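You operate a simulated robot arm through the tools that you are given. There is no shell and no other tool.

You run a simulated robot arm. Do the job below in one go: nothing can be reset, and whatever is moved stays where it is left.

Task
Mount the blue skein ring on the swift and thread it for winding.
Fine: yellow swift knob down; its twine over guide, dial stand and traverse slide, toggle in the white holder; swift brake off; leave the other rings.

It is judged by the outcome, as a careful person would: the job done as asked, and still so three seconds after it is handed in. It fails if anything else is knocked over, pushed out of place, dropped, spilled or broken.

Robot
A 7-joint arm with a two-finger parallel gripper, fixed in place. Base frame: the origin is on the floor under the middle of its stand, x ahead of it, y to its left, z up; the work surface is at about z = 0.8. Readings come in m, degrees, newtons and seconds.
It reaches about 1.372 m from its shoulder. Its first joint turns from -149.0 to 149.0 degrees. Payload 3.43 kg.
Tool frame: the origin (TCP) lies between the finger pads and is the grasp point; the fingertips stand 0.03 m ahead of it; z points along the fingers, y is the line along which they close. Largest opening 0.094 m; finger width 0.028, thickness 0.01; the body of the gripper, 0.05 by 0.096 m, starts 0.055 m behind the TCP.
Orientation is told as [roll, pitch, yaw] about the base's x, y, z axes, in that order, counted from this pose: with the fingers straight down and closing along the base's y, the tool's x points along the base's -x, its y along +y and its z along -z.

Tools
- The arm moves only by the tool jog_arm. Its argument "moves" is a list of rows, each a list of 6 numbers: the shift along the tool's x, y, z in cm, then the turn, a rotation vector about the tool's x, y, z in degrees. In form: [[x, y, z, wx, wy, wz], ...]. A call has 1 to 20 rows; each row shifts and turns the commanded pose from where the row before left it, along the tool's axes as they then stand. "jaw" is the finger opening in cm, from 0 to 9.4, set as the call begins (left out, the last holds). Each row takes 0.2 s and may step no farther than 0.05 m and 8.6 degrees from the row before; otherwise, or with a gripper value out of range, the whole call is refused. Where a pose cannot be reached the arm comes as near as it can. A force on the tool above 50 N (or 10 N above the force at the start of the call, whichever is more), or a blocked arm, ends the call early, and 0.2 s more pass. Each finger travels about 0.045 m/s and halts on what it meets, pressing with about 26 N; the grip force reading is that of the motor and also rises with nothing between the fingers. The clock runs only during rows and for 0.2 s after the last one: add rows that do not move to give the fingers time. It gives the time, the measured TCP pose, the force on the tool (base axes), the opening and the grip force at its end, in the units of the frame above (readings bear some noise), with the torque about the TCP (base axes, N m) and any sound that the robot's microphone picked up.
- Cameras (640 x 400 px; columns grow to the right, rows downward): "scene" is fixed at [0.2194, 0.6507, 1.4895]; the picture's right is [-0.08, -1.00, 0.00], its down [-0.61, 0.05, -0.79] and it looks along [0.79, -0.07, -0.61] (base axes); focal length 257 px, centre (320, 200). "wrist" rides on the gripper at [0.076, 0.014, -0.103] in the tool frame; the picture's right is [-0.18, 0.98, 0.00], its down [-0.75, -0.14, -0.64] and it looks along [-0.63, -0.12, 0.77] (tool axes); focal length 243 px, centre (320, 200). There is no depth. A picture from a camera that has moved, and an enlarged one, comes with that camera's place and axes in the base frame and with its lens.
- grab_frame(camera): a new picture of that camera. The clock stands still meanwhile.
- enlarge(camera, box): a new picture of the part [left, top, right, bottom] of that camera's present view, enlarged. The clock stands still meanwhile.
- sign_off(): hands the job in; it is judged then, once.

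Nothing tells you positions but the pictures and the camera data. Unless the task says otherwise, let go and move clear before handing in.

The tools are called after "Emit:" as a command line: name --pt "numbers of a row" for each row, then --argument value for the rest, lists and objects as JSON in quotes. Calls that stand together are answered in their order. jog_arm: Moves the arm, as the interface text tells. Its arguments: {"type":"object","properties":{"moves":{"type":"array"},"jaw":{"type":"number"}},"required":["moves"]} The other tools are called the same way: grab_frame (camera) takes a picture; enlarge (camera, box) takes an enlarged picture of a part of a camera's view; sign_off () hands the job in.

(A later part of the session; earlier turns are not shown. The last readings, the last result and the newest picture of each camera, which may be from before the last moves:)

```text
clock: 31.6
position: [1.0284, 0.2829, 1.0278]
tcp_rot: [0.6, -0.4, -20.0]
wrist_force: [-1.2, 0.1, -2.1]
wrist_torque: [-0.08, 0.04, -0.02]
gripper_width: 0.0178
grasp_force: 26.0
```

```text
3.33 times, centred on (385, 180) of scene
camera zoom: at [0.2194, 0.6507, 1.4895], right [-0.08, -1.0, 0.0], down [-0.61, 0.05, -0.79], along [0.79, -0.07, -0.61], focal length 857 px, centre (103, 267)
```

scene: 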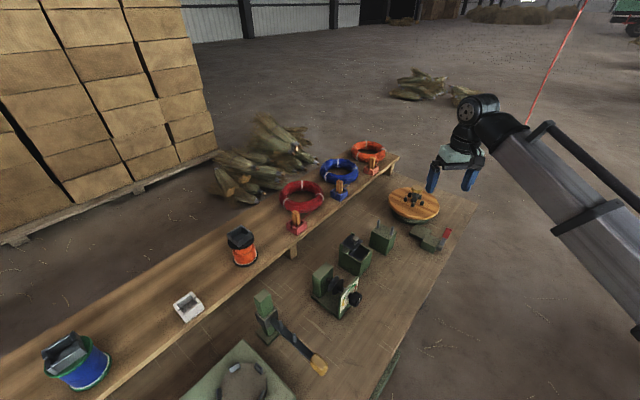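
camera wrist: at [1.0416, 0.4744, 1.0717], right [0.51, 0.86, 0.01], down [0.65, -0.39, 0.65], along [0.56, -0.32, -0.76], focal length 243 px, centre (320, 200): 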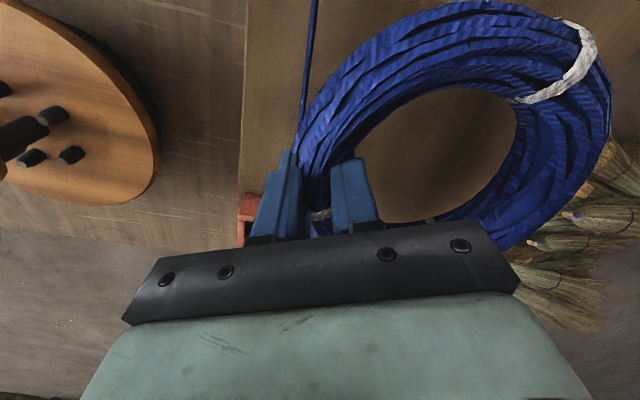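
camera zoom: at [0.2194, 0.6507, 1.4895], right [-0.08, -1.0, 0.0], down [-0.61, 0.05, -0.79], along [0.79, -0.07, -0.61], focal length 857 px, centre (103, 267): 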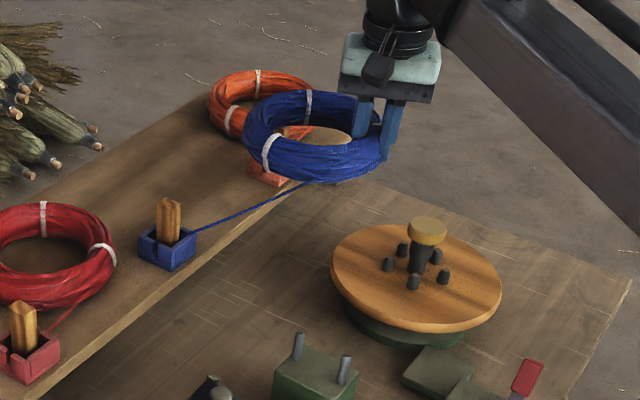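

The twine pays out from the ring and the toggle stays seated. I continue to above the swift and turn the hand slightly.

Emit:
jog_arm --pt "0.13 -2.93 0 0 0 0" --pt "0.13 -2.93 0 0 0 0" --pt "0.13 -2.93 0 0 0 0" --pt "0.13 -2.93 0 0 0 0" --pt "0.13 -2.93 0 0 0 0" --pt "0 0 0 0 0 -5.5" --pt "0 0 0 0 0 -5.5" --pt "0 0 0 0 0 0"

Emit:
grab_frame --camera "wrist"

Emit:
enlarge --camera "scene" --box '[330, 130, 480, 250]'

```text
clock: 33.4
position: [0.9723, 0.1482, 1.0259]
tcp_rot: [0.3, -0.5, -9.0]
wrist_force: [0.6, 0.1, -1.0]
wrist_torque: [-0.08, 0.06, -0.01]
gripper_width: 0.0183
grasp_force: 26.2
```

```text
taken
camera wrist: at [0.899, 0.1728, 1.128], right [0.33, 0.94, 0.01], down [0.72, -0.26, 0.65], along [0.61, -0.21, -0.76], focal length 243 px, centre (320, 200)
```

wrist: 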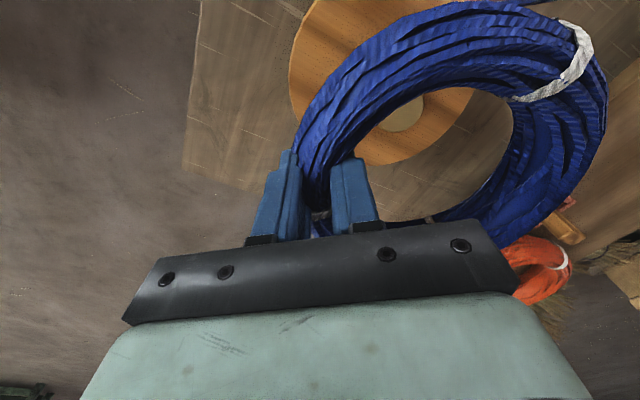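

```text
3.33 times, centred on (405, 190) of scene
camera zoom: at [0.2194, 0.6507, 1.4895], right [-0.08, -1.0, 0.0], down [-0.61, 0.05, -0.79], along [0.79, -0.07, -0.61], focal length 857 px, centre (37, 233)
```

zoom: 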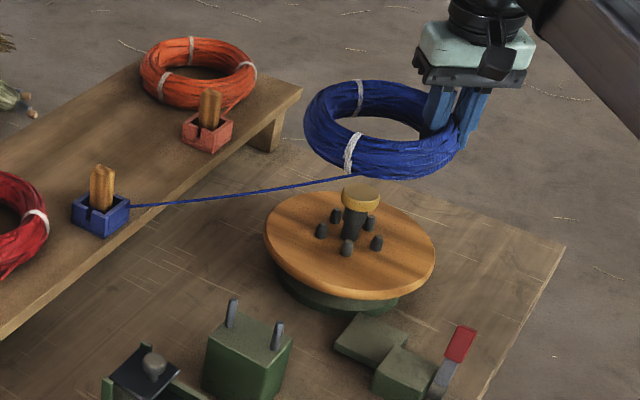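

The knob is visible through the ring's hole, and my estimate puts the ring centre within a couple of mm of the swift axis. I lower partway and check again.

Emit:
jog_arm --pt "0 0 2.0 0 0 0" --pt "0 0 2.2 0 0 0" --pt "0 0 0 0 0 0"

Emit:
grab_frame --camera "wrist"

Emit:
enlarge --camera "scene" --box '[370, 150, 470, 230]'

```text
clock: 34.2
position: [0.9725, 0.1483, 0.9859]
tcp_rot: [0.4, -0.5, -9.0]
wrist_force: [-0.8, 0.9, -1.2]
wrist_torque: [-0.09, 0.07, 0.0]
gripper_width: 0.0179
grasp_force: 26.5
```

```text
taken
camera wrist: at [0.8987, 0.1731, 1.0871], right [0.34, 0.94, 0.01], down [0.72, -0.26, 0.65], along [0.61, -0.21, -0.76], focal length 243 px, centre (320, 200)
```

wrist: 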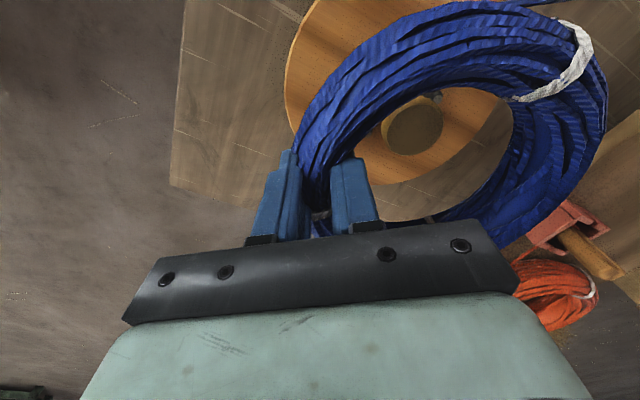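

```text
5.00 times, centred on (420, 190) of scene
camera zoom: at [0.2194, 0.6507, 1.4895], right [-0.08, -1.0, 0.0], down [-0.61, 0.05, -0.79], along [0.79, -0.07, -0.61], focal length 1286 px, centre (-180, 250)
```

zoom: 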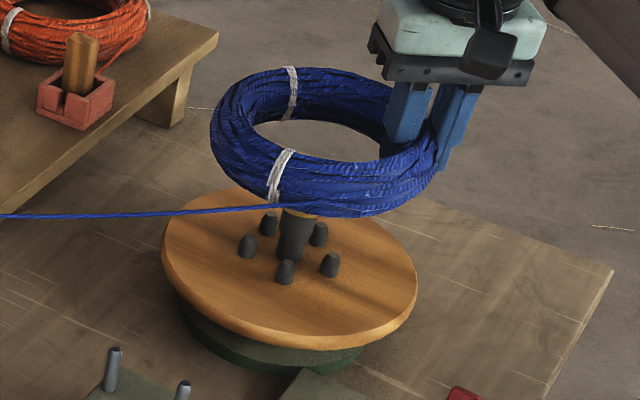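

The knob (about (0.983, 0.211)) sits well inside the ring's hole. I continue lowering in small steps, watching for contact.

Emit:
jog_arm --pt "0 0 1.3 0 0 0" --pt "0 0 1.3 0 0 0" --pt "0 0 1.2 0 0 0" --pt "0 0 0 0 0 0"

Emit:
grab_frame --camera "wrist"

Emit:
enlarge --camera "scene" --box '[370, 150, 470, 230]'

```text
clock: 35.2
position: [0.9716, 0.1487, 0.9464]
tcp_rot: [0.4, -0.5, -9.0]
wrist_force: [0.3, -0.3, -3.0]
wrist_torque: [-0.06, 0.06, 0.02]
gripper_width: 0.0179
grasp_force: 26.0
```

```text
taken
camera wrist: at [0.8977, 0.1738, 1.0484], right [0.34, 0.94, 0.01], down [0.72, -0.26, 0.65], along [0.61, -0.21, -0.76], focal length 243 px, centre (320, 200)
```

wrist: 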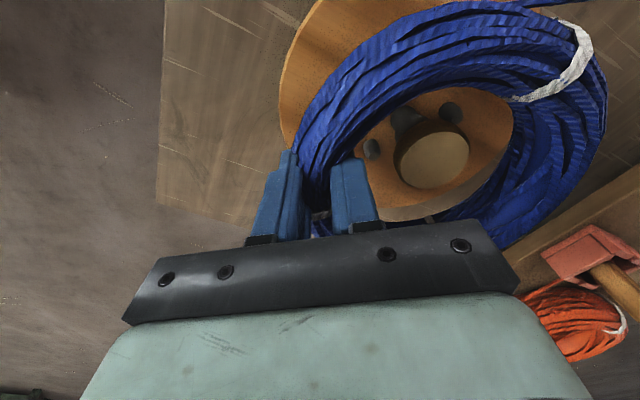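

```text
5.00 times, centred on (420, 190) of scene
camera zoom: at [0.2194, 0.6507, 1.4895], right [-0.08, -1.0, 0.0], down [-0.61, 0.05, -0.79], along [0.79, -0.07, -0.61], focal length 1286 px, centre (-180, 250)
```

zoom: 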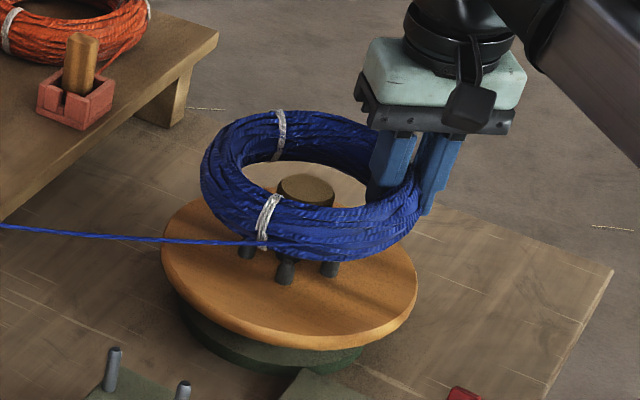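

The knob is inside the hole and the pegs are clear of the inner finger. I lower the ring onto the disc.

Emit:
jog_arm --pt "0 0 1.0 0 0 0" --pt "0 0 1.0 0 0 0" --pt "0 0 0.8 0 0 0" --pt "0 0 0 0 0 0"

Emit:
enlarge --camera "scene" --box '[370, 150, 470, 230]'

Emit:
grab_frame --camera "wrist"

```text
clock: 36.2
position: [0.9711, 0.1504, 0.9188]
tcp_rot: [0.4, -0.5, -9.0]
wrist_force: [-1.1, -0.2, -1.1]
wrist_torque: [-0.07, 0.04, 0.03]
gripper_width: 0.0182
grasp_force: 25.9
```

```text
5.00 times, centred on (420, 190) of scene
camera zoom: at [0.2194, 0.6507, 1.4895], right [-0.08, -1.0, 0.0], down [-0.61, 0.05, -0.79], along [0.79, -0.07, -0.61], focal length 1286 px, centre (-180, 250)
```

zoom: 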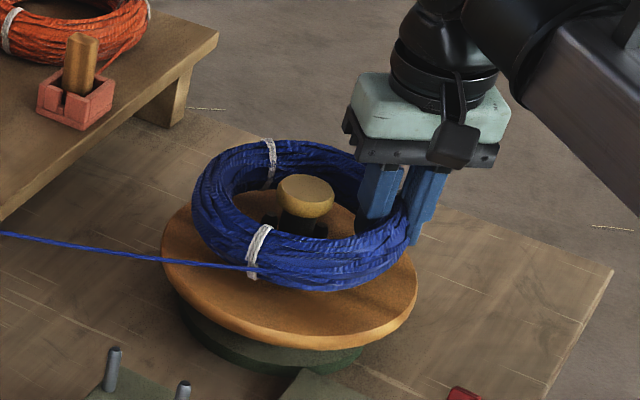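

```text
taken
camera wrist: at [0.898, 0.1753, 1.0202], right [0.34, 0.94, 0.01], down [0.72, -0.26, 0.65], along [0.61, -0.21, -0.76], focal length 243 px, centre (320, 200)
```

wrist: 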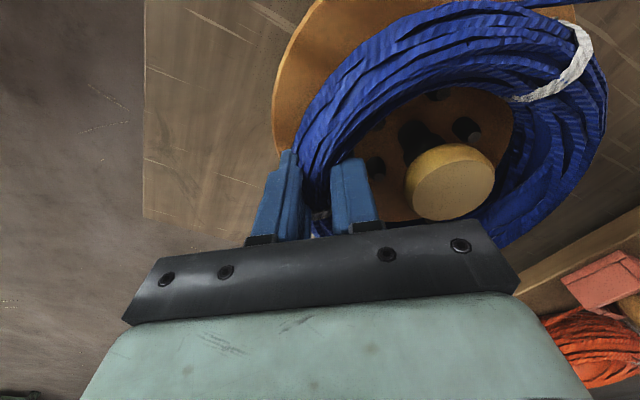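

Emit:
jog_arm --pt "0 0 0.5 0 0 0" --pt "0 0 0.3 0 0 0" --pt "0 0 0 0 0 0"

Emit:
enlarge --camera "scene" --box '[370, 150, 470, 230]'

```text
clock: 37.0
position: [0.9716, 0.1499, 0.9111]
tcp_rot: [0.4, -0.5, -9.0]
wrist_force: [0.2, -0.5, -1.8]
wrist_torque: [-0.09, 0.09, -0.02]
gripper_width: 0.0179
grasp_force: 25.9
```

```text
5.00 times, centred on (420, 190) of scene
camera zoom: at [0.2194, 0.6507, 1.4895], right [-0.08, -1.0, 0.0], down [-0.61, 0.05, -0.79], along [0.79, -0.07, -0.61], focal length 1286 px, centre (-180, 250)
```

zoom: 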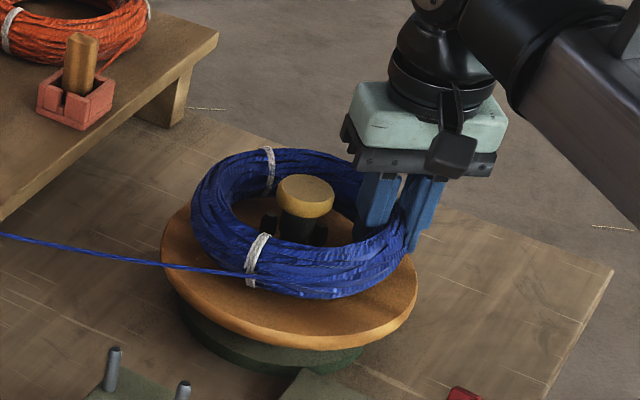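

No contact yet, so I continue in 3 mm steps.

Emit:
jog_arm --pt "0 0 0.3 0 0 0" --pt "0 0 0 0 0 0"

Emit:
jog_arm --pt "0 0 0.3 0 0 0" --pt "0 0 0 0 0 0"

Emit:
enlarge --camera "scene" --box '[370, 150, 470, 230]'

```text
clock: 37.6
position: [0.9724, 0.1486, 0.908]
tcp_rot: [0.3, -0.5, -9.0]
wrist_force: [-0.5, 0.3, -0.6]
wrist_torque: [-0.08, 0.0, 0.01]
gripper_width: 0.0181
grasp_force: 26.3
```

```text
clock: 38.2
position: [0.9735, 0.1483, 0.9044]
tcp_rot: [0.4, -0.5, -9.0]
wrist_force: [-0.5, -0.6, 0.1]
wrist_torque: [0.13, -0.07, -0.01]
gripper_width: 0.0179
grasp_force: 26.5
```

```text
5.00 times, centred on (420, 190) of scene
camera zoom: at [0.2194, 0.6507, 1.4895], right [-0.08, -1.0, 0.0], down [-0.61, 0.05, -0.79], along [0.79, -0.07, -0.61], focal length 1286 px, centre (-180, 250)
```

zoom: 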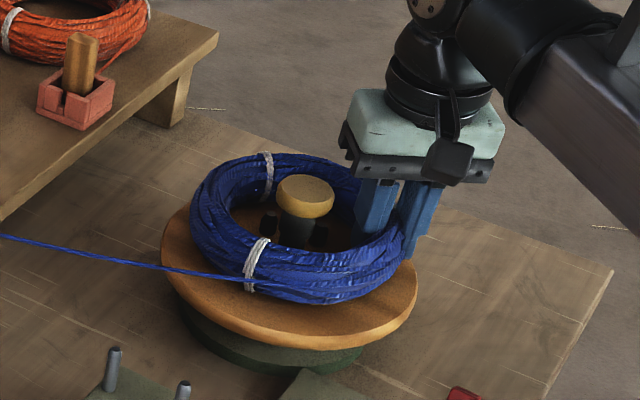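

The torque reading shows the ring has touched down on the disc. I open the jaw a little to release it and look.

Emit:
jog_arm --pt "0 0 0 0 0 0" --pt "0 0 0 0 0 0" --pt "0 0 0 0 0 0" --jaw 3.0

Emit:
enlarge --camera "scene" --box '[370, 150, 470, 230]'

Emit:
grab_frame --camera "wrist"

```text
clock: 39.0
position: [0.9726, 0.1486, 0.9055]
tcp_rot: [0.4, -0.5, -8.9]
wrist_force: [0.1, 0.7, -0.5]
wrist_torque: [0.0, 0.02, -0.04]
gripper_width: 0.0298
grasp_force: 0.0
```

```text
5.00 times, centred on (420, 190) of scene
camera zoom: at [0.2194, 0.6507, 1.4895], right [-0.08, -1.0, 0.0], down [-0.61, 0.05, -0.79], along [0.79, -0.07, -0.61], focal length 1286 px, centre (-180, 250)
```

zoom: 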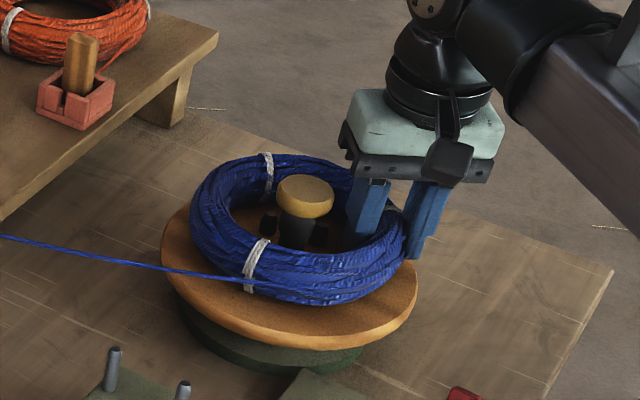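

```text
taken
camera wrist: at [0.8989, 0.1744, 1.0064], right [0.34, 0.94, 0.01], down [0.72, -0.26, 0.65], along [0.61, -0.21, -0.76], focal length 243 px, centre (320, 200)
```

wrist: 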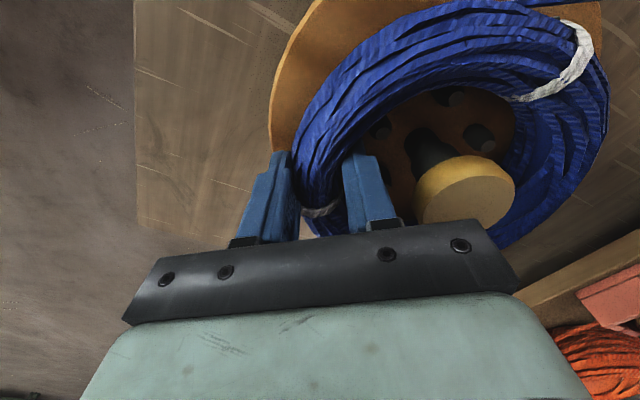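

The ring rests on the disc around the pegs and the fingers are free. I raise straight up.

Emit:
jog_arm --pt "0 0 -1.0 0 0 0" --pt "0 0 -2.0 0 0 0" --pt "0 0 -3.0 0 0 0" --pt "0 0 -4.0 0 0 0" --pt "0 0 0 0 0 0"

Emit:
grab_frame --camera "wrist"

Emit:
enlarge --camera "scene" --box '[370, 150, 470, 230]'

```text
clock: 40.2
position: [0.9717, 0.149, 1.0056]
tcp_rot: [0.4, -0.6, -9.0]
wrist_force: [0.3, -1.4, 1.6]
wrist_torque: [-0.02, -0.02, 0.0]
gripper_width: 0.0298
grasp_force: 0.1
```

```text
taken
camera wrist: at [0.8975, 0.1737, 1.107], right [0.34, 0.94, 0.01], down [0.72, -0.26, 0.65], along [0.61, -0.21, -0.76], focal length 243 px, centre (320, 200)
```

wrist: 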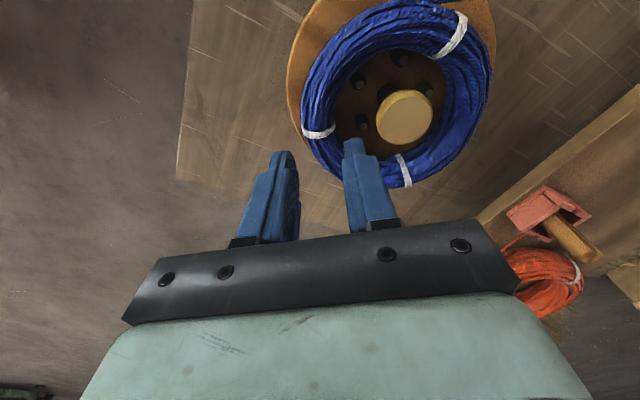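

```text
5.00 times, centred on (420, 190) of scene
camera zoom: at [0.2194, 0.6507, 1.4895], right [-0.08, -1.0, 0.0], down [-0.61, 0.05, -0.79], along [0.79, -0.07, -0.61], focal length 1286 px, centre (-180, 250)
```

zoom: 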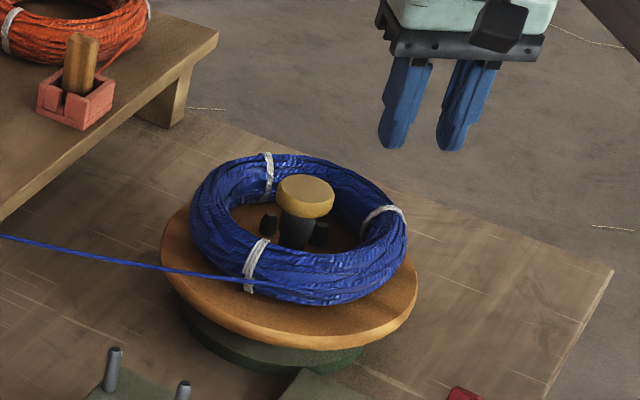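

The ring sits on the swift around the pegs. Next I close the fingers, centre over the yellow knob at about (0.982, 0.2105), and press it down.

Emit:
jog_arm --pt "-0.05 3.1 0 0 0 0" --pt "-0.05 3.1 0 0 0 0" --pt "0 0 0 0 0 0" --pt "0 0 0 0 0 0" --jaw 0

Emit:
grab_frame --camera "wrist"

Emit:
enlarge --camera "scene" --box '[370, 150, 470, 230]'

```text
clock: 41.2
position: [0.9812, 0.2088, 1.0048]
tcp_rot: [0.5, -0.5, -9.0]
wrist_force: [-0.5, -0.2, 0.0]
wrist_torque: [0.03, 0.02, 0.02]
gripper_width: 0.0003
grasp_force: 26.1
```

```text
taken
camera wrist: at [0.909, 0.2348, 1.1077], right [0.34, 0.94, 0.01], down [0.72, -0.26, 0.65], along [0.61, -0.21, -0.76], focal length 243 px, centre (320, 200)
```

wrist: 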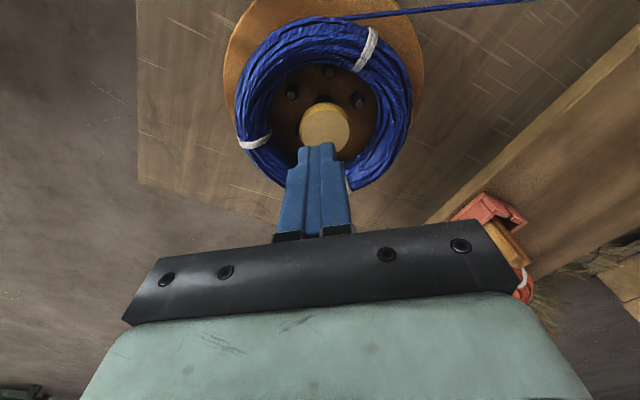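

```text
5.00 times, centred on (420, 190) of scene
camera zoom: at [0.2194, 0.6507, 1.4895], right [-0.08, -1.0, 0.0], down [-0.61, 0.05, -0.79], along [0.79, -0.07, -0.61], focal length 1286 px, centre (-180, 250)
```

zoom: 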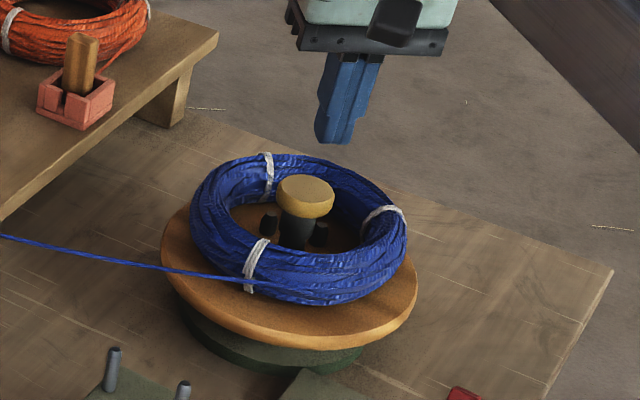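

The closed fingertips are nearly over the knob. I make a small correction, then press down.

Emit:
jog_arm --pt "0.1 0.4 1.8 0 0 0" --pt "0 0 1.5 0 0 0" --pt "0 0 0 0 0 0"

Emit:
jog_arm --pt "0 0 0.4 0 0 0" --pt "0 0 0.4 0 0 0" --pt "0 0 0.4 0 0 0" --pt "0 0 0 0 0 0"

Emit:
enlarge --camera "scene" --box '[370, 150, 470, 230]'

```text
clock: 42.0
position: [0.9828, 0.2123, 0.9724]
tcp_rot: [0.4, -0.5, -8.9]
wrist_force: [0.5, 0.3, -0.3]
wrist_torque: [-0.01, -0.02, 0.0]
gripper_width: 0.0
grasp_force: 25.8
```

```text
clock: 43.0
position: [0.983, 0.213, 0.961]
tcp_rot: [0.3, -0.5, -9.0]
wrist_force: [0.5, 0.2, 1.0]
wrist_torque: [0.02, 0.01, -0.01]
gripper_width: 0.0003
grasp_force: 26.2
```

```text
5.00 times, centred on (420, 190) of scene
camera zoom: at [0.2194, 0.6507, 1.4895], right [-0.08, -1.0, 0.0], down [-0.61, 0.05, -0.79], along [0.79, -0.07, -0.61], focal length 1286 px, centre (-180, 250)
```

zoom: 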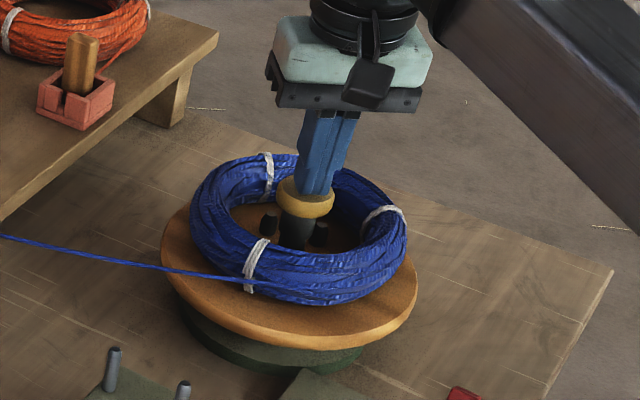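

The fingertips just touch the knob at about z=0.931. I keep pressing.

Emit:
jog_arm --pt "0 0 0.4 0 0 0" --pt "0 0 0.4 0 0 0" --pt "0 0 0.4 0 0 0" --pt "0 0 0 0 0 0"

Emit:
enlarge --camera "scene" --box '[370, 150, 470, 230]'

```text
clock: 44.0
position: [0.9822, 0.213, 0.9484]
tcp_rot: [0.5, -0.4, -8.9]
wrist_force: [-0.4, 0.0, 0.7]
wrist_torque: [0.03, -0.01, -0.02]
gripper_width: 0.0
grasp_force: 25.9
```

```text
5.00 times, centred on (420, 190) of scene
camera zoom: at [0.2194, 0.6507, 1.4895], right [-0.08, -1.0, 0.0], down [-0.61, 0.05, -0.79], along [0.79, -0.07, -0.61], focal length 1286 px, centre (-180, 250)
```

zoom: 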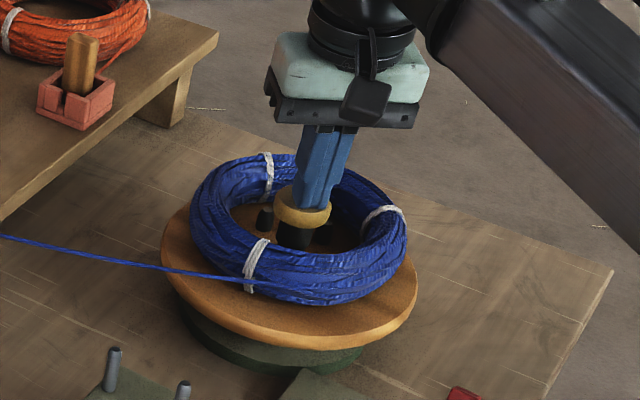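

The knob is going down and the pegs are spreading. I continue until it bottoms.

Emit:
jog_arm --pt "0 0 0.4 0 0 0" --pt "0 0 0.4 0 0 0" --pt "0 0 0.4 0 0 0" --pt "0 0 0 0 0 0"

Emit:
enlarge --camera "scene" --box '[370, 150, 470, 230]'

```text
clock: 45.0
position: [0.9817, 0.2131, 0.937]
tcp_rot: [0.5, -0.4, -9.0]
wrist_force: [1.1, -0.9, 12.4]
wrist_torque: [0.05, 0.13, 0.01]
gripper_width: 0.0
grasp_force: 26.7
```

```text
5.00 times, centred on (420, 190) of scene
camera zoom: at [0.2194, 0.6507, 1.4895], right [-0.08, -1.0, 0.0], down [-0.61, 0.05, -0.79], along [0.79, -0.07, -0.61], focal length 1286 px, centre (-180, 250)
```

zoom: 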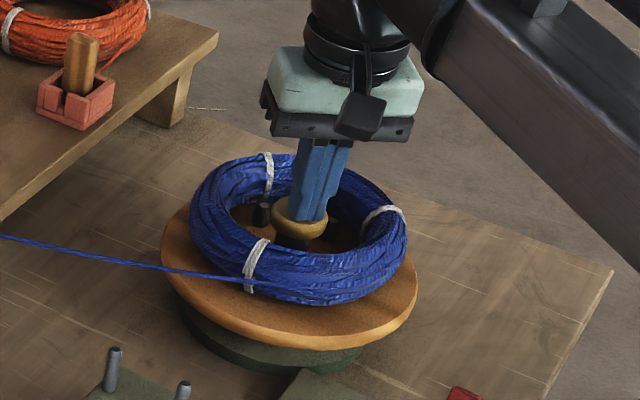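

Emit:
jog_arm --pt "0 0 0.25 0 0 0" --pt "0 0 0 0 0 0" --pt "0 0 0 0 0 0"

Emit:
grab_frame --camera "wrist"

```text
clock: 45.8
position: [0.9814, 0.2137, 0.9352]
tcp_rot: [0.5, -0.6, -9.1]
wrist_force: [3.4, 0.9, 34.6]
wrist_torque: [0.07, 0.2, -0.01]
gripper_width: 0.0
grasp_force: 26.1
```

```text
taken
camera wrist: at [0.908, 0.2387, 1.0375], right [0.34, 0.94, 0.01], down [0.71, -0.26, 0.65], along [0.61, -0.21, -0.76], focal length 243 px, centre (320, 200)
```

wrist: 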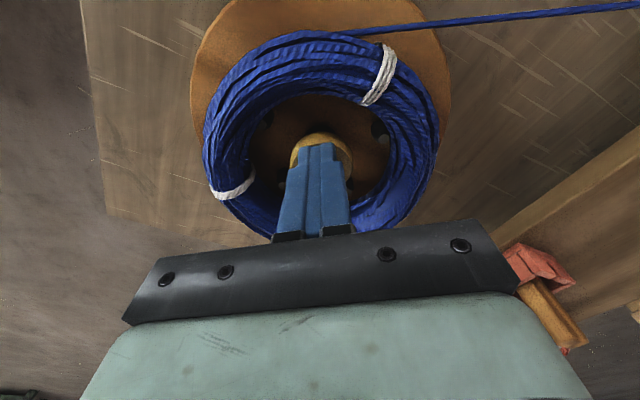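

The force jumped to 35 N over 2 mm, so the knob has reached its stop after about 25 mm. I raise and check that it stays down.

Emit:
jog_arm --pt "0 0 -1.0 0 0 0" --pt "0 0 -2.5 0 0 0" --pt "0 0 -4.0 0 0 0" --pt "0 0 -2.0 0 0 0" --pt "0 0 0 0 0 0"

Emit:
enlarge --camera "scene" --box '[370, 150, 470, 230]'

Emit:
enlarge --camera "wrist" --box '[200, 0, 460, 200]'

```text
clock: 47.0
position: [0.9818, 0.2128, 1.0292]
tcp_rot: [0.4, -0.5, -9.0]
wrist_force: [-0.2, 0.0, -0.5]
wrist_torque: [-0.02, 0.01, -0.02]
gripper_width: 0.0002
grasp_force: 26.3
```

```text
5.00 times, centred on (420, 190) of scene
camera zoom: at [0.2194, 0.6507, 1.4895], right [-0.08, -1.0, 0.0], down [-0.61, 0.05, -0.79], along [0.79, -0.07, -0.61], focal length 1286 px, centre (-180, 250)
```

zoom: 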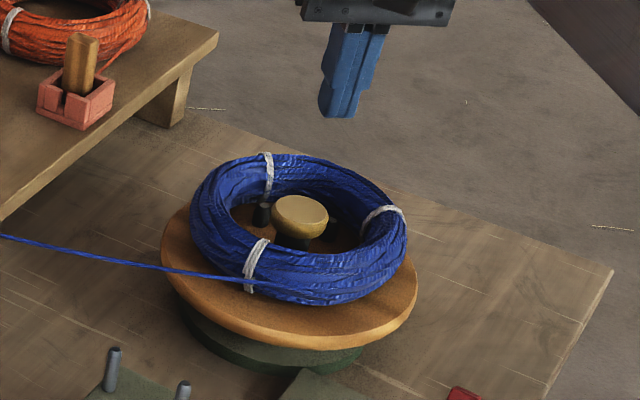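

```text
2.00 times, centred on (330, 100) of wrist
camera zoom: at [0.9084, 0.2377, 1.1307], right [0.34, 0.94, 0.01], down [0.72, -0.26, 0.65], along [0.61, -0.21, -0.76], focal length 485 px, centre (300, 400)
```

zoom: 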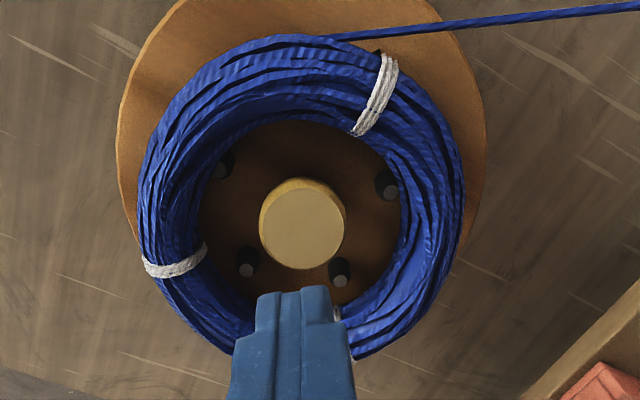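

The knob stays down and the pegs have spread into the ring. Next is the brake, so I go around to the front to view the lever plane squarely.

Emit:
jog_arm --pt "3.66 -2.46 0 0 0 0" --pt "3.66 -2.46 0 0 0 0" --pt "3.66 -2.46 0 0 0 0" --pt "3.66 -2.46 0 0 0 0" --pt "3.66 -2.46 0 0 0 0" --pt "3.66 -2.46 0 0 0 0" --pt "3.66 -2.46 0 0 0 0" --pt "0 0 0 0 0 -7.7" --pt "0 0 0 0 0 -7.7" --pt "0 0 0 0 0 -7.7" --pt "0 0 0 0 0 -7.7" --pt "0 0 0 0 0 -7.7" --pt "0 0 0 0 0 -7.7" --pt "0 0 0 0 0 -7.7" --pt "0 0 0 0 0 0"

Emit:
jog_arm --pt "0 0 2.0 0 -8 0" --pt "0 0 2.0 0 -8 0" --pt "0 0 2.0 0 -8 0" --pt "0 0 1.0 0 -8 0" --pt "0 0 1.0 0 -8 0" --pt "0 0 0 0 0 0"

Emit:
grab_frame --camera "wrist"

```text
clock: 50.2
position: [0.7015, 0.082, 1.0259]
tcp_rot: [-0.2, -0.5, 45.0]
wrist_force: [-0.8, 0.0, -0.1]
wrist_torque: [-0.01, -0.03, -0.03]
gripper_width: 0.0
grasp_force: 25.4
```

```text
clock: 51.6
position: [0.7151, 0.0973, 0.9478]
tcp_rot: [-0.2, -40.7, 45.0]
wrist_force: [-0.3, 0.2, -0.2]
wrist_torque: [-0.02, -0.01, 0.0]
gripper_width: 0.0001
grasp_force: 26.3
```

```text
taken
camera wrist: at [0.6165, 0.0186, 0.9757], right [-0.59, 0.8, 0.12], down [0.21, 0.01, 0.98], along [0.78, 0.61, -0.17], focal length 243 px, centre (320, 200)
```

wrist: 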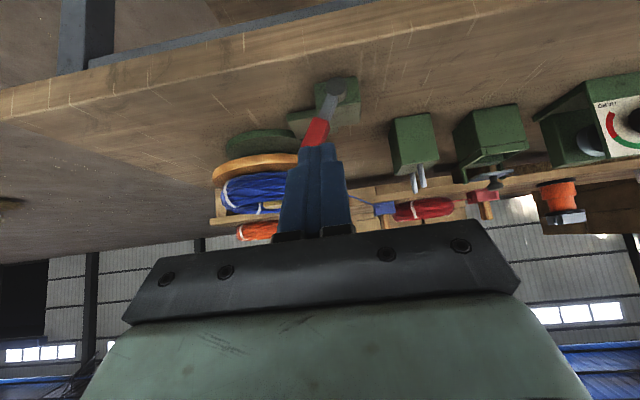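

Emit:
enlarge --camera "wrist" --box '[220, 60, 380, 160]'

Emit:
enlarge --camera "scene" --box '[400, 210, 470, 260]'

```text
4.00 times, centred on (300, 110) of wrist
camera zoom: at [0.6165, 0.0186, 0.9757], right [-0.59, 0.8, 0.12], down [0.21, 0.01, 0.98], along [0.78, 0.61, -0.17], focal length 970 px, centre (400, 560)
```

zoom: 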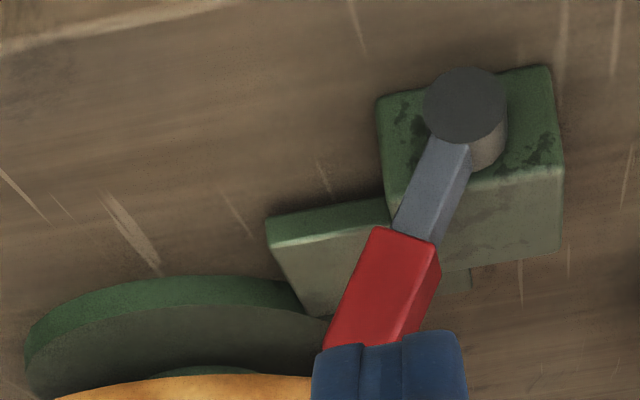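

```text
8.00 times, centred on (435, 235) of scene
camera zoom: at [0.2194, 0.6507, 1.4895], right [-0.08, -1.0, 0.0], down [-0.61, 0.05, -0.79], along [0.79, -0.07, -0.61], focal length 2058 px, centre (-600, -80)
```

zoom: 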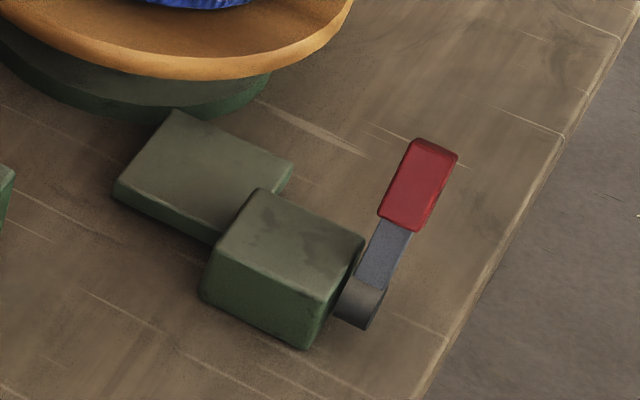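

The brake lever leans toward the swift from its pivot, with no marking visible. I bring closed fingers down on its swift side and push it gently over the other way, watching the force.

Emit:
jog_arm --pt "0 0 -1.0 0 8 0" --pt "0 0 -1.0 0 8 0" --pt "0 0 -2.0 0 8 0" --pt "0 0 -2.0 0 8 0" --pt "0 0 -2.0 0 8 0" --pt "-3.3 -1.7 0 0 0 0" --pt "-3.3 -1.7 0 0 0 0" --pt "-3.3 -1.7 0 0 0 0" --pt "-3.3 -1.7 0 0 0 0" --pt "0 0 4.0 0 0 0" --pt "0 0 4.0 0 0 0" --pt "0 0 0 0 0 0"

Emit:
grab_frame --camera "wrist"

Emit:
enlarge --camera "scene" --box '[390, 190, 480, 260]'

```text
clock: 54.2
position: [0.8353, 0.1219, 0.9429]
tcp_rot: [-0.2, -0.6, 44.9]
wrist_force: [-0.5, 0.1, -0.1]
wrist_torque: [-0.01, -0.01, -0.03]
gripper_width: 0.0
grasp_force: 26.1
```

```text
taken
camera wrist: at [0.7712, 0.0777, 1.0459], right [-0.56, 0.83, 0.0], down [0.63, 0.43, 0.65], along [0.54, 0.37, -0.76], focal length 243 px, centre (320, 200)
```

wrist: 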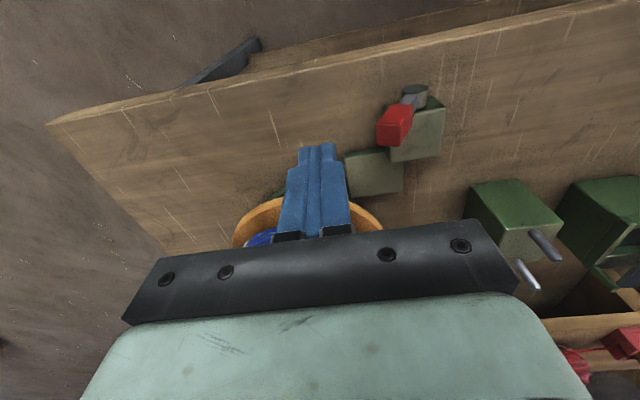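

```text
5.71 times, centred on (435, 225) of scene
camera zoom: at [0.2194, 0.6507, 1.4895], right [-0.08, -1.0, 0.0], down [-0.61, 0.05, -0.79], along [0.79, -0.07, -0.61], focal length 1470 px, centre (-337, 57)
```

zoom: 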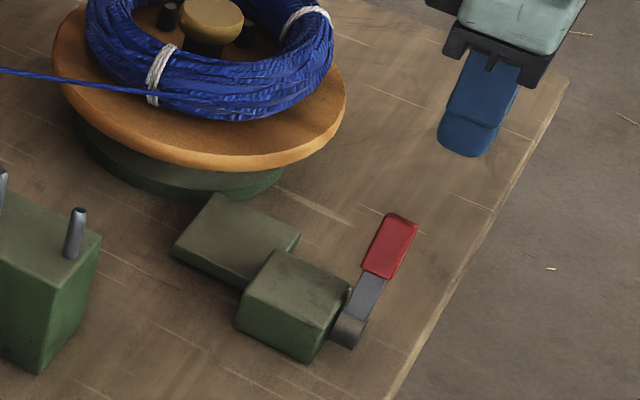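

I shift onto the lever's plane and lower beside it.

Emit:
jog_arm --pt "-1.05 0 0 0 0 0" --pt "0 0 2.6 0 0 0" --pt "0 0 2.6 0 0 0" --pt "0 0 0 0 0 0"

Emit:
grab_frame --camera "wrist"

Emit:
enlarge --camera "scene" --box '[390, 190, 480, 260]'

```text
clock: 55.2
position: [0.8438, 0.1315, 0.8908]
tcp_rot: [-0.1, -0.5, 44.9]
wrist_force: [-1.2, -0.3, 0.2]
wrist_torque: [0.03, 0.0, -0.02]
gripper_width: 0.0
grasp_force: 26.1
```

```text
taken
camera wrist: at [0.78, 0.0867, 0.9933], right [-0.56, 0.83, 0.0], down [0.63, 0.43, 0.65], along [0.54, 0.37, -0.76], focal length 243 px, centre (320, 200)
```

wrist: 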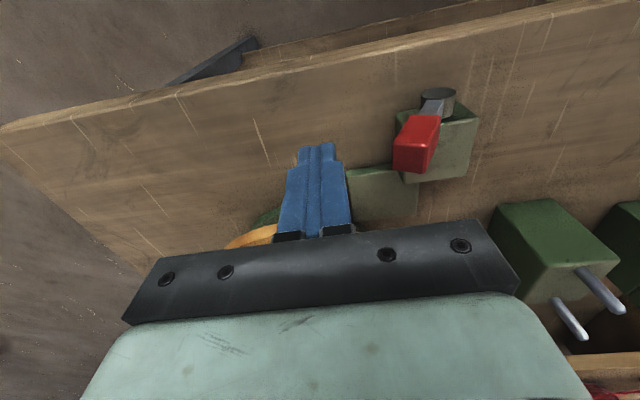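

```text
5.71 times, centred on (435, 225) of scene
camera zoom: at [0.2194, 0.6507, 1.4895], right [-0.08, -1.0, 0.0], down [-0.61, 0.05, -0.79], along [0.79, -0.07, -0.61], focal length 1470 px, centre (-337, 57)
```

zoom: 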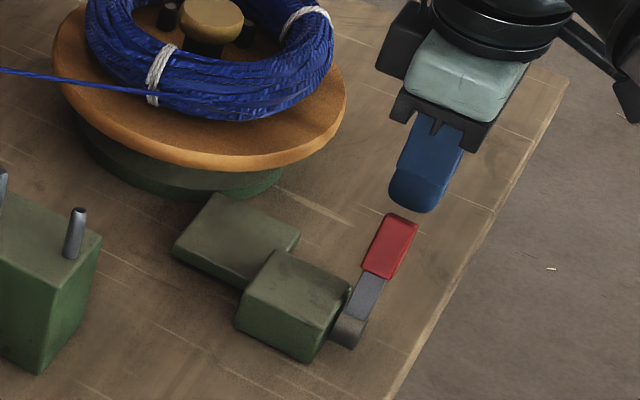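

The closed fingers stand on the swift side of the red handle. I push along −u gently.

Emit:
jog_arm --pt "0 0.8 0 0 0 0" --pt "0 0.8 0 0 0 0" --pt "0 0.8 0 0 0 0" --pt "0 0 0 0 0 0"

Emit:
enlarge --camera "scene" --box '[390, 190, 480, 260]'

```text
clock: 56.2
position: [0.8269, 0.1466, 0.8913]
tcp_rot: [-0.1, -0.6, 45.0]
wrist_force: [-0.2, 0.7, -0.8]
wrist_torque: [0.0, -0.03, -0.04]
gripper_width: 0.0002
grasp_force: 26.2
```

```text
5.71 times, centred on (435, 225) of scene
camera zoom: at [0.2194, 0.6507, 1.4895], right [-0.08, -1.0, 0.0], down [-0.61, 0.05, -0.79], along [0.79, -0.07, -0.61], focal length 1470 px, centre (-337, 57)
```

zoom: 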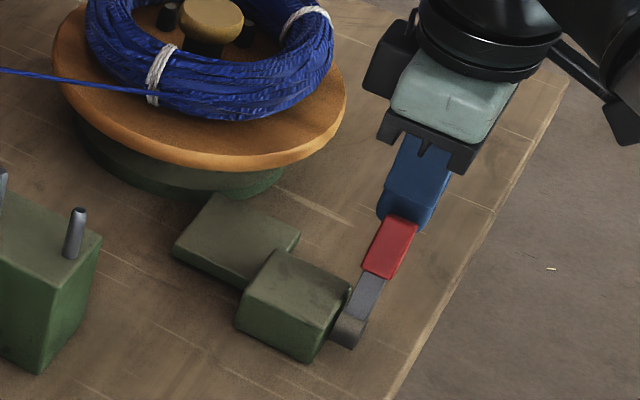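

Emit:
jog_arm --pt "0 0.4 0 0 0 0" --pt "0 0.4 0 0 0 0" --pt "0 0.4 0 0 0 0" --pt "0 0 0 0 0 0"

Emit:
enlarge --camera "scene" --box '[390, 190, 480, 260]'

```text
clock: 57.2
position: [0.8194, 0.155, 0.8918]
tcp_rot: [-0.2, -0.6, 44.8]
wrist_force: [4.6, -3.3, 5.7]
wrist_torque: [0.0, 0.01, -0.01]
gripper_width: 0.0003
grasp_force: 26.1
```

```text
5.71 times, centred on (435, 225) of scene
camera zoom: at [0.2194, 0.6507, 1.4895], right [-0.08, -1.0, 0.0], down [-0.61, 0.05, -0.79], along [0.79, -0.07, -0.61], focal length 1470 px, centre (-337, 57)
```

zoom: 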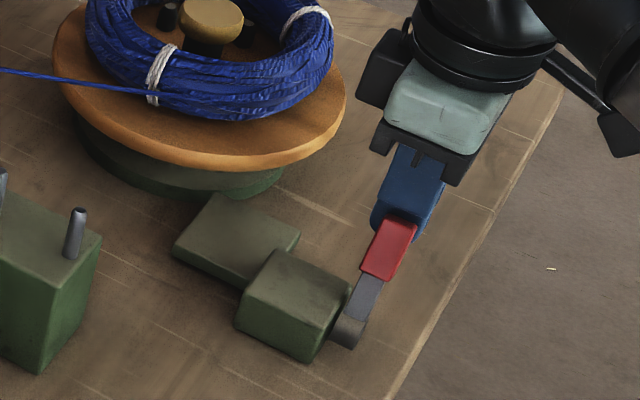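

Contact force is about 8 N and the lever has begun to move slightly. I continue.

Emit:
jog_arm --pt "0 0.4 0 0 0 0" --pt "0 0.4 0 0 0 0" --pt "0 0.4 0 0 0 0" --pt "0 0 0 0 0 0"

Emit:
enlarge --camera "scene" --box '[390, 190, 480, 260]'

Emit:
grab_frame --camera "wrist"

```text
clock: 58.2
position: [0.8111, 0.1639, 0.8923]
tcp_rot: [0.0, -0.7, 44.9]
wrist_force: [-1.0, -1.0, 0.3]
wrist_torque: [0.01, 0.03, 0.01]
gripper_width: 0.0001
grasp_force: 26.6
```

```text
5.71 times, centred on (435, 225) of scene
camera zoom: at [0.2194, 0.6507, 1.4895], right [-0.08, -1.0, 0.0], down [-0.61, 0.05, -0.79], along [0.79, -0.07, -0.61], focal length 1470 px, centre (-337, 57)
```

zoom: 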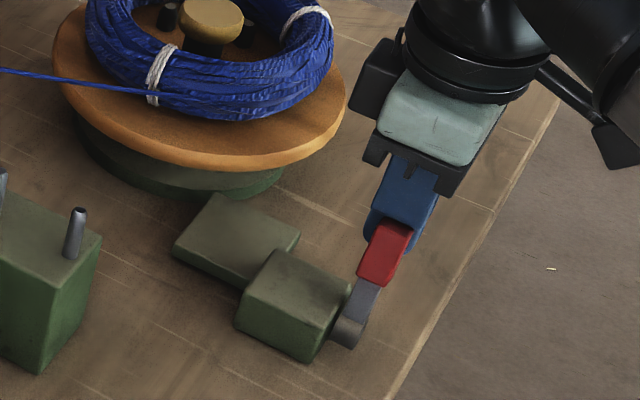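

```text
taken
camera wrist: at [0.7461, 0.1191, 0.9934], right [-0.56, 0.83, 0.0], down [0.63, 0.43, 0.65], along [0.54, 0.37, -0.76], focal length 243 px, centre (320, 200)
```

wrist: 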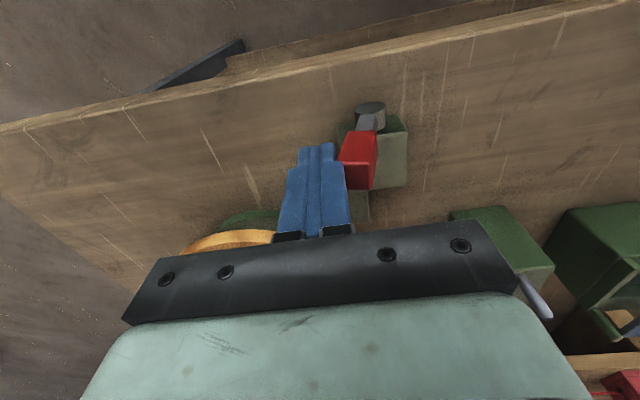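

The lever turns freely toward vertical. I keep pushing it over.

Emit:
jog_arm --pt "0 0.6 0 0 0 0" --pt "0 0.6 0 0 0 0" --pt "0 0.6 0 0 0 0" --pt "0 0.6 0 0 0 0" --pt "0 0.6 0 0 0 0" --pt "0 0 0 0 0 0"

Emit:
enlarge --camera "scene" --box '[390, 190, 480, 260]'

Emit:
grab_frame --camera "wrist"

```text
clock: 59.2
position: [0.7971, 0.1779, 0.8953]
tcp_rot: [-0.5, -0.8, 44.9]
wrist_force: [-0.7, -6.2, 14.1]
wrist_torque: [-0.13, 0.17, 0.09]
gripper_width: 0.0002
grasp_force: 26.0
stopped in row 5: the force on the tool passed its limit at 53 N (the readings are from after the stop); the commanded pose is now the measured one
```

```text
5.71 times, centred on (435, 225) of scene
camera zoom: at [0.2194, 0.6507, 1.4895], right [-0.08, -1.0, 0.0], down [-0.61, 0.05, -0.79], along [0.79, -0.07, -0.61], focal length 1470 px, centre (-337, 57)
```

zoom: 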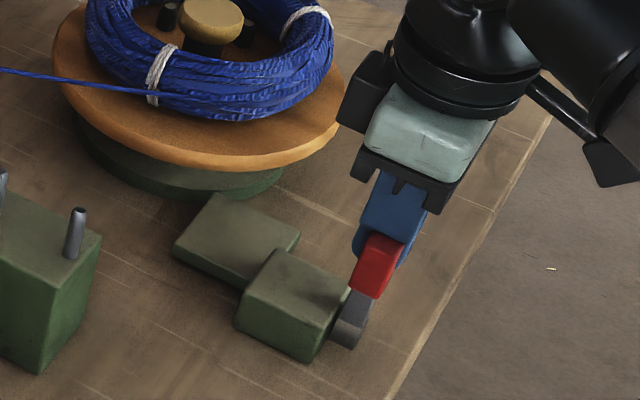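

```text
taken
camera wrist: at [0.7311, 0.1341, 0.9962], right [-0.56, 0.83, -0.01], down [0.62, 0.43, 0.65], along [0.54, 0.36, -0.76], focal length 243 px, centre (320, 200)
```

wrist: 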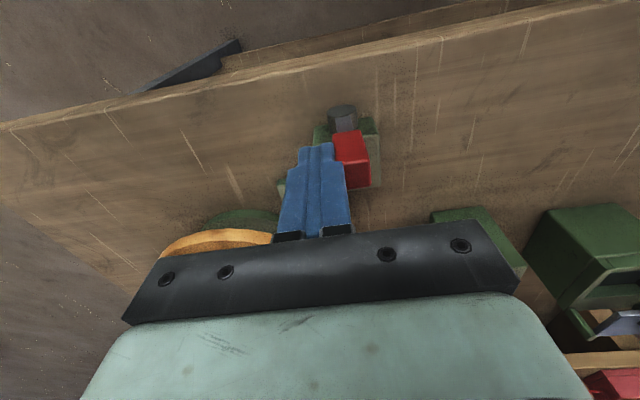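

The push stopped at the force limit with the lever near upright, which may be its other stop. I look closely before doing anything else.

Emit:
enlarge --camera "wrist" --box '[270, 80, 430, 200]'

Emit:
enlarge --camera "scene" --box '[410, 220, 460, 260]'

```text
3.33 times, centred on (350, 140) of wrist
camera zoom: at [0.7311, 0.1341, 0.9962], right [-0.56, 0.83, -0.01], down [0.62, 0.43, 0.65], along [0.54, 0.36, -0.76], focal length 809 px, centre (220, 400)
```

zoom: 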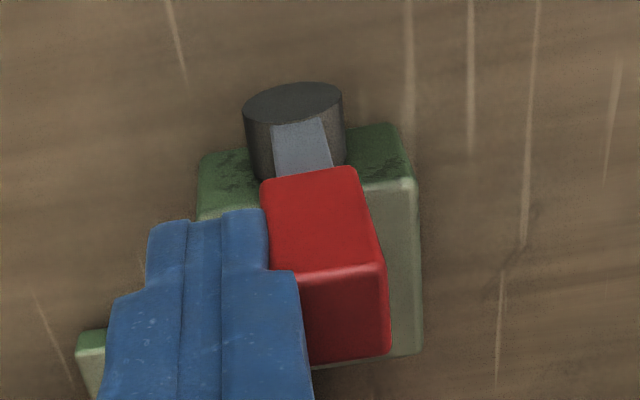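

```text
10.00 times, centred on (435, 240) of scene
camera zoom: at [0.2194, 0.6507, 1.4895], right [-0.08, -1.0, 0.0], down [-0.61, 0.05, -0.79], along [0.79, -0.07, -0.61], focal length 2572 px, centre (-830, -200)
```

zoom: 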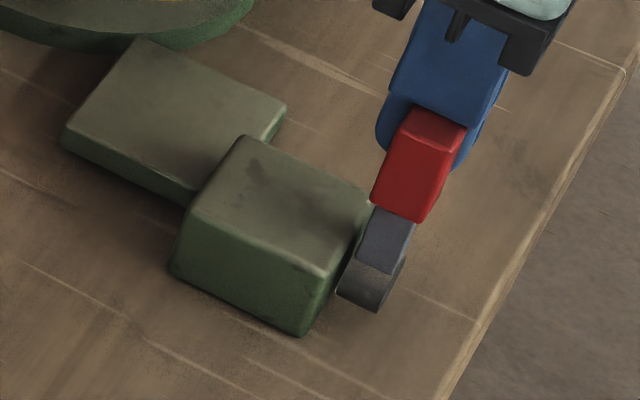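

The lever now stands vertical against what seems its stop. I back the finger off a little and see whether it stays.

Emit:
jog_arm --pt "0 -0.8 0 0 0 0" --pt "0 -1.5 0 0 0 0" --pt "0 -2.0 0 0 0 0" --pt "0 0 0 0 0 0"

Emit:
enlarge --camera "scene" --box '[390, 190, 480, 260]'

Emit:
enlarge --camera "wrist" --box '[250, 60, 480, 220]'

```text
clock: 60.2
position: [0.8272, 0.1487, 0.8958]
tcp_rot: [-0.4, -0.7, 44.9]
wrist_force: [0.6, -0.4, 0.8]
wrist_torque: [-0.01, 0.0, 0.04]
gripper_width: 0.0001
grasp_force: 26.5
```

```text
5.71 times, centred on (435, 225) of scene
camera zoom: at [0.2194, 0.6507, 1.4895], right [-0.08, -1.0, 0.0], down [-0.61, 0.05, -0.79], along [0.79, -0.07, -0.61], focal length 1470 px, centre (-337, 57)
```

zoom: 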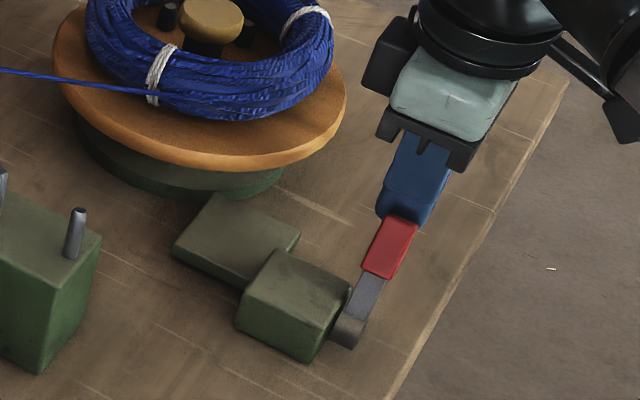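

```text
2.50 times, centred on (365, 140) of wrist
camera zoom: at [0.7616, 0.1048, 0.9961], right [-0.56, 0.83, 0.0], down [0.62, 0.43, 0.65], along [0.54, 0.36, -0.76], focal length 606 px, centre (208, 350)
```

zoom: 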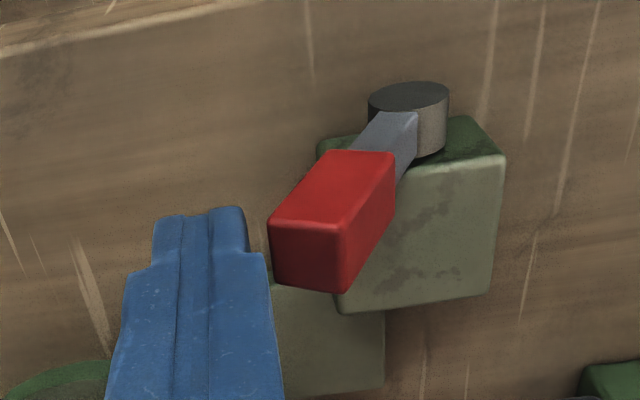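

The lever sprang back, so it is either spring-returned or needs to be taken past centre. I raise the contact point nearer the handle's end and push again in finer steps.

Emit:
jog_arm --pt "0 0 -0.7 0 0 0" --pt "0 0.8 0 0 0 0" --pt "0 0.8 0 0 0 0" --pt "0 0.6 0 0 0 0" --pt "0 0.6 0 0 0 0" --pt "0 0.6 0 0 0 0" --pt "0 0.3 0 0 0 0" --pt "0 0 0 0 0 0"

Emit:
enlarge --camera "wrist" --box '[250, 60, 480, 220]'

```text
clock: 62.0
position: [0.8007, 0.1746, 0.9]
tcp_rot: [-0.4, -0.8, 44.9]
wrist_force: [0.4, -0.4, -0.3]
wrist_torque: [0.01, -0.01, 0.0]
gripper_width: 0.0
grasp_force: 25.7
```

```text
2.50 times, centred on (365, 140) of wrist
camera zoom: at [0.7358, 0.1313, 1.0018], right [-0.56, 0.83, 0.0], down [0.62, 0.43, 0.65], along [0.54, 0.36, -0.76], focal length 606 px, centre (208, 350)
```

zoom: 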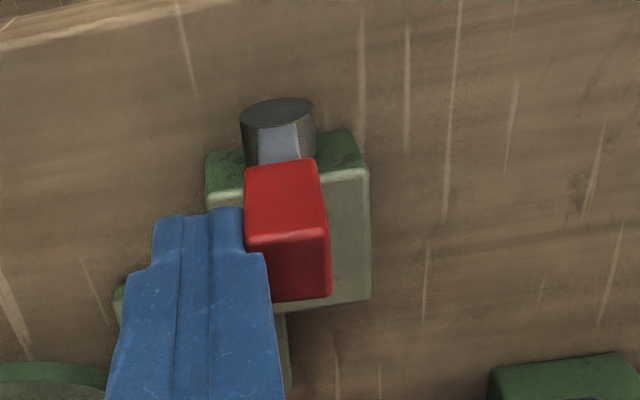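

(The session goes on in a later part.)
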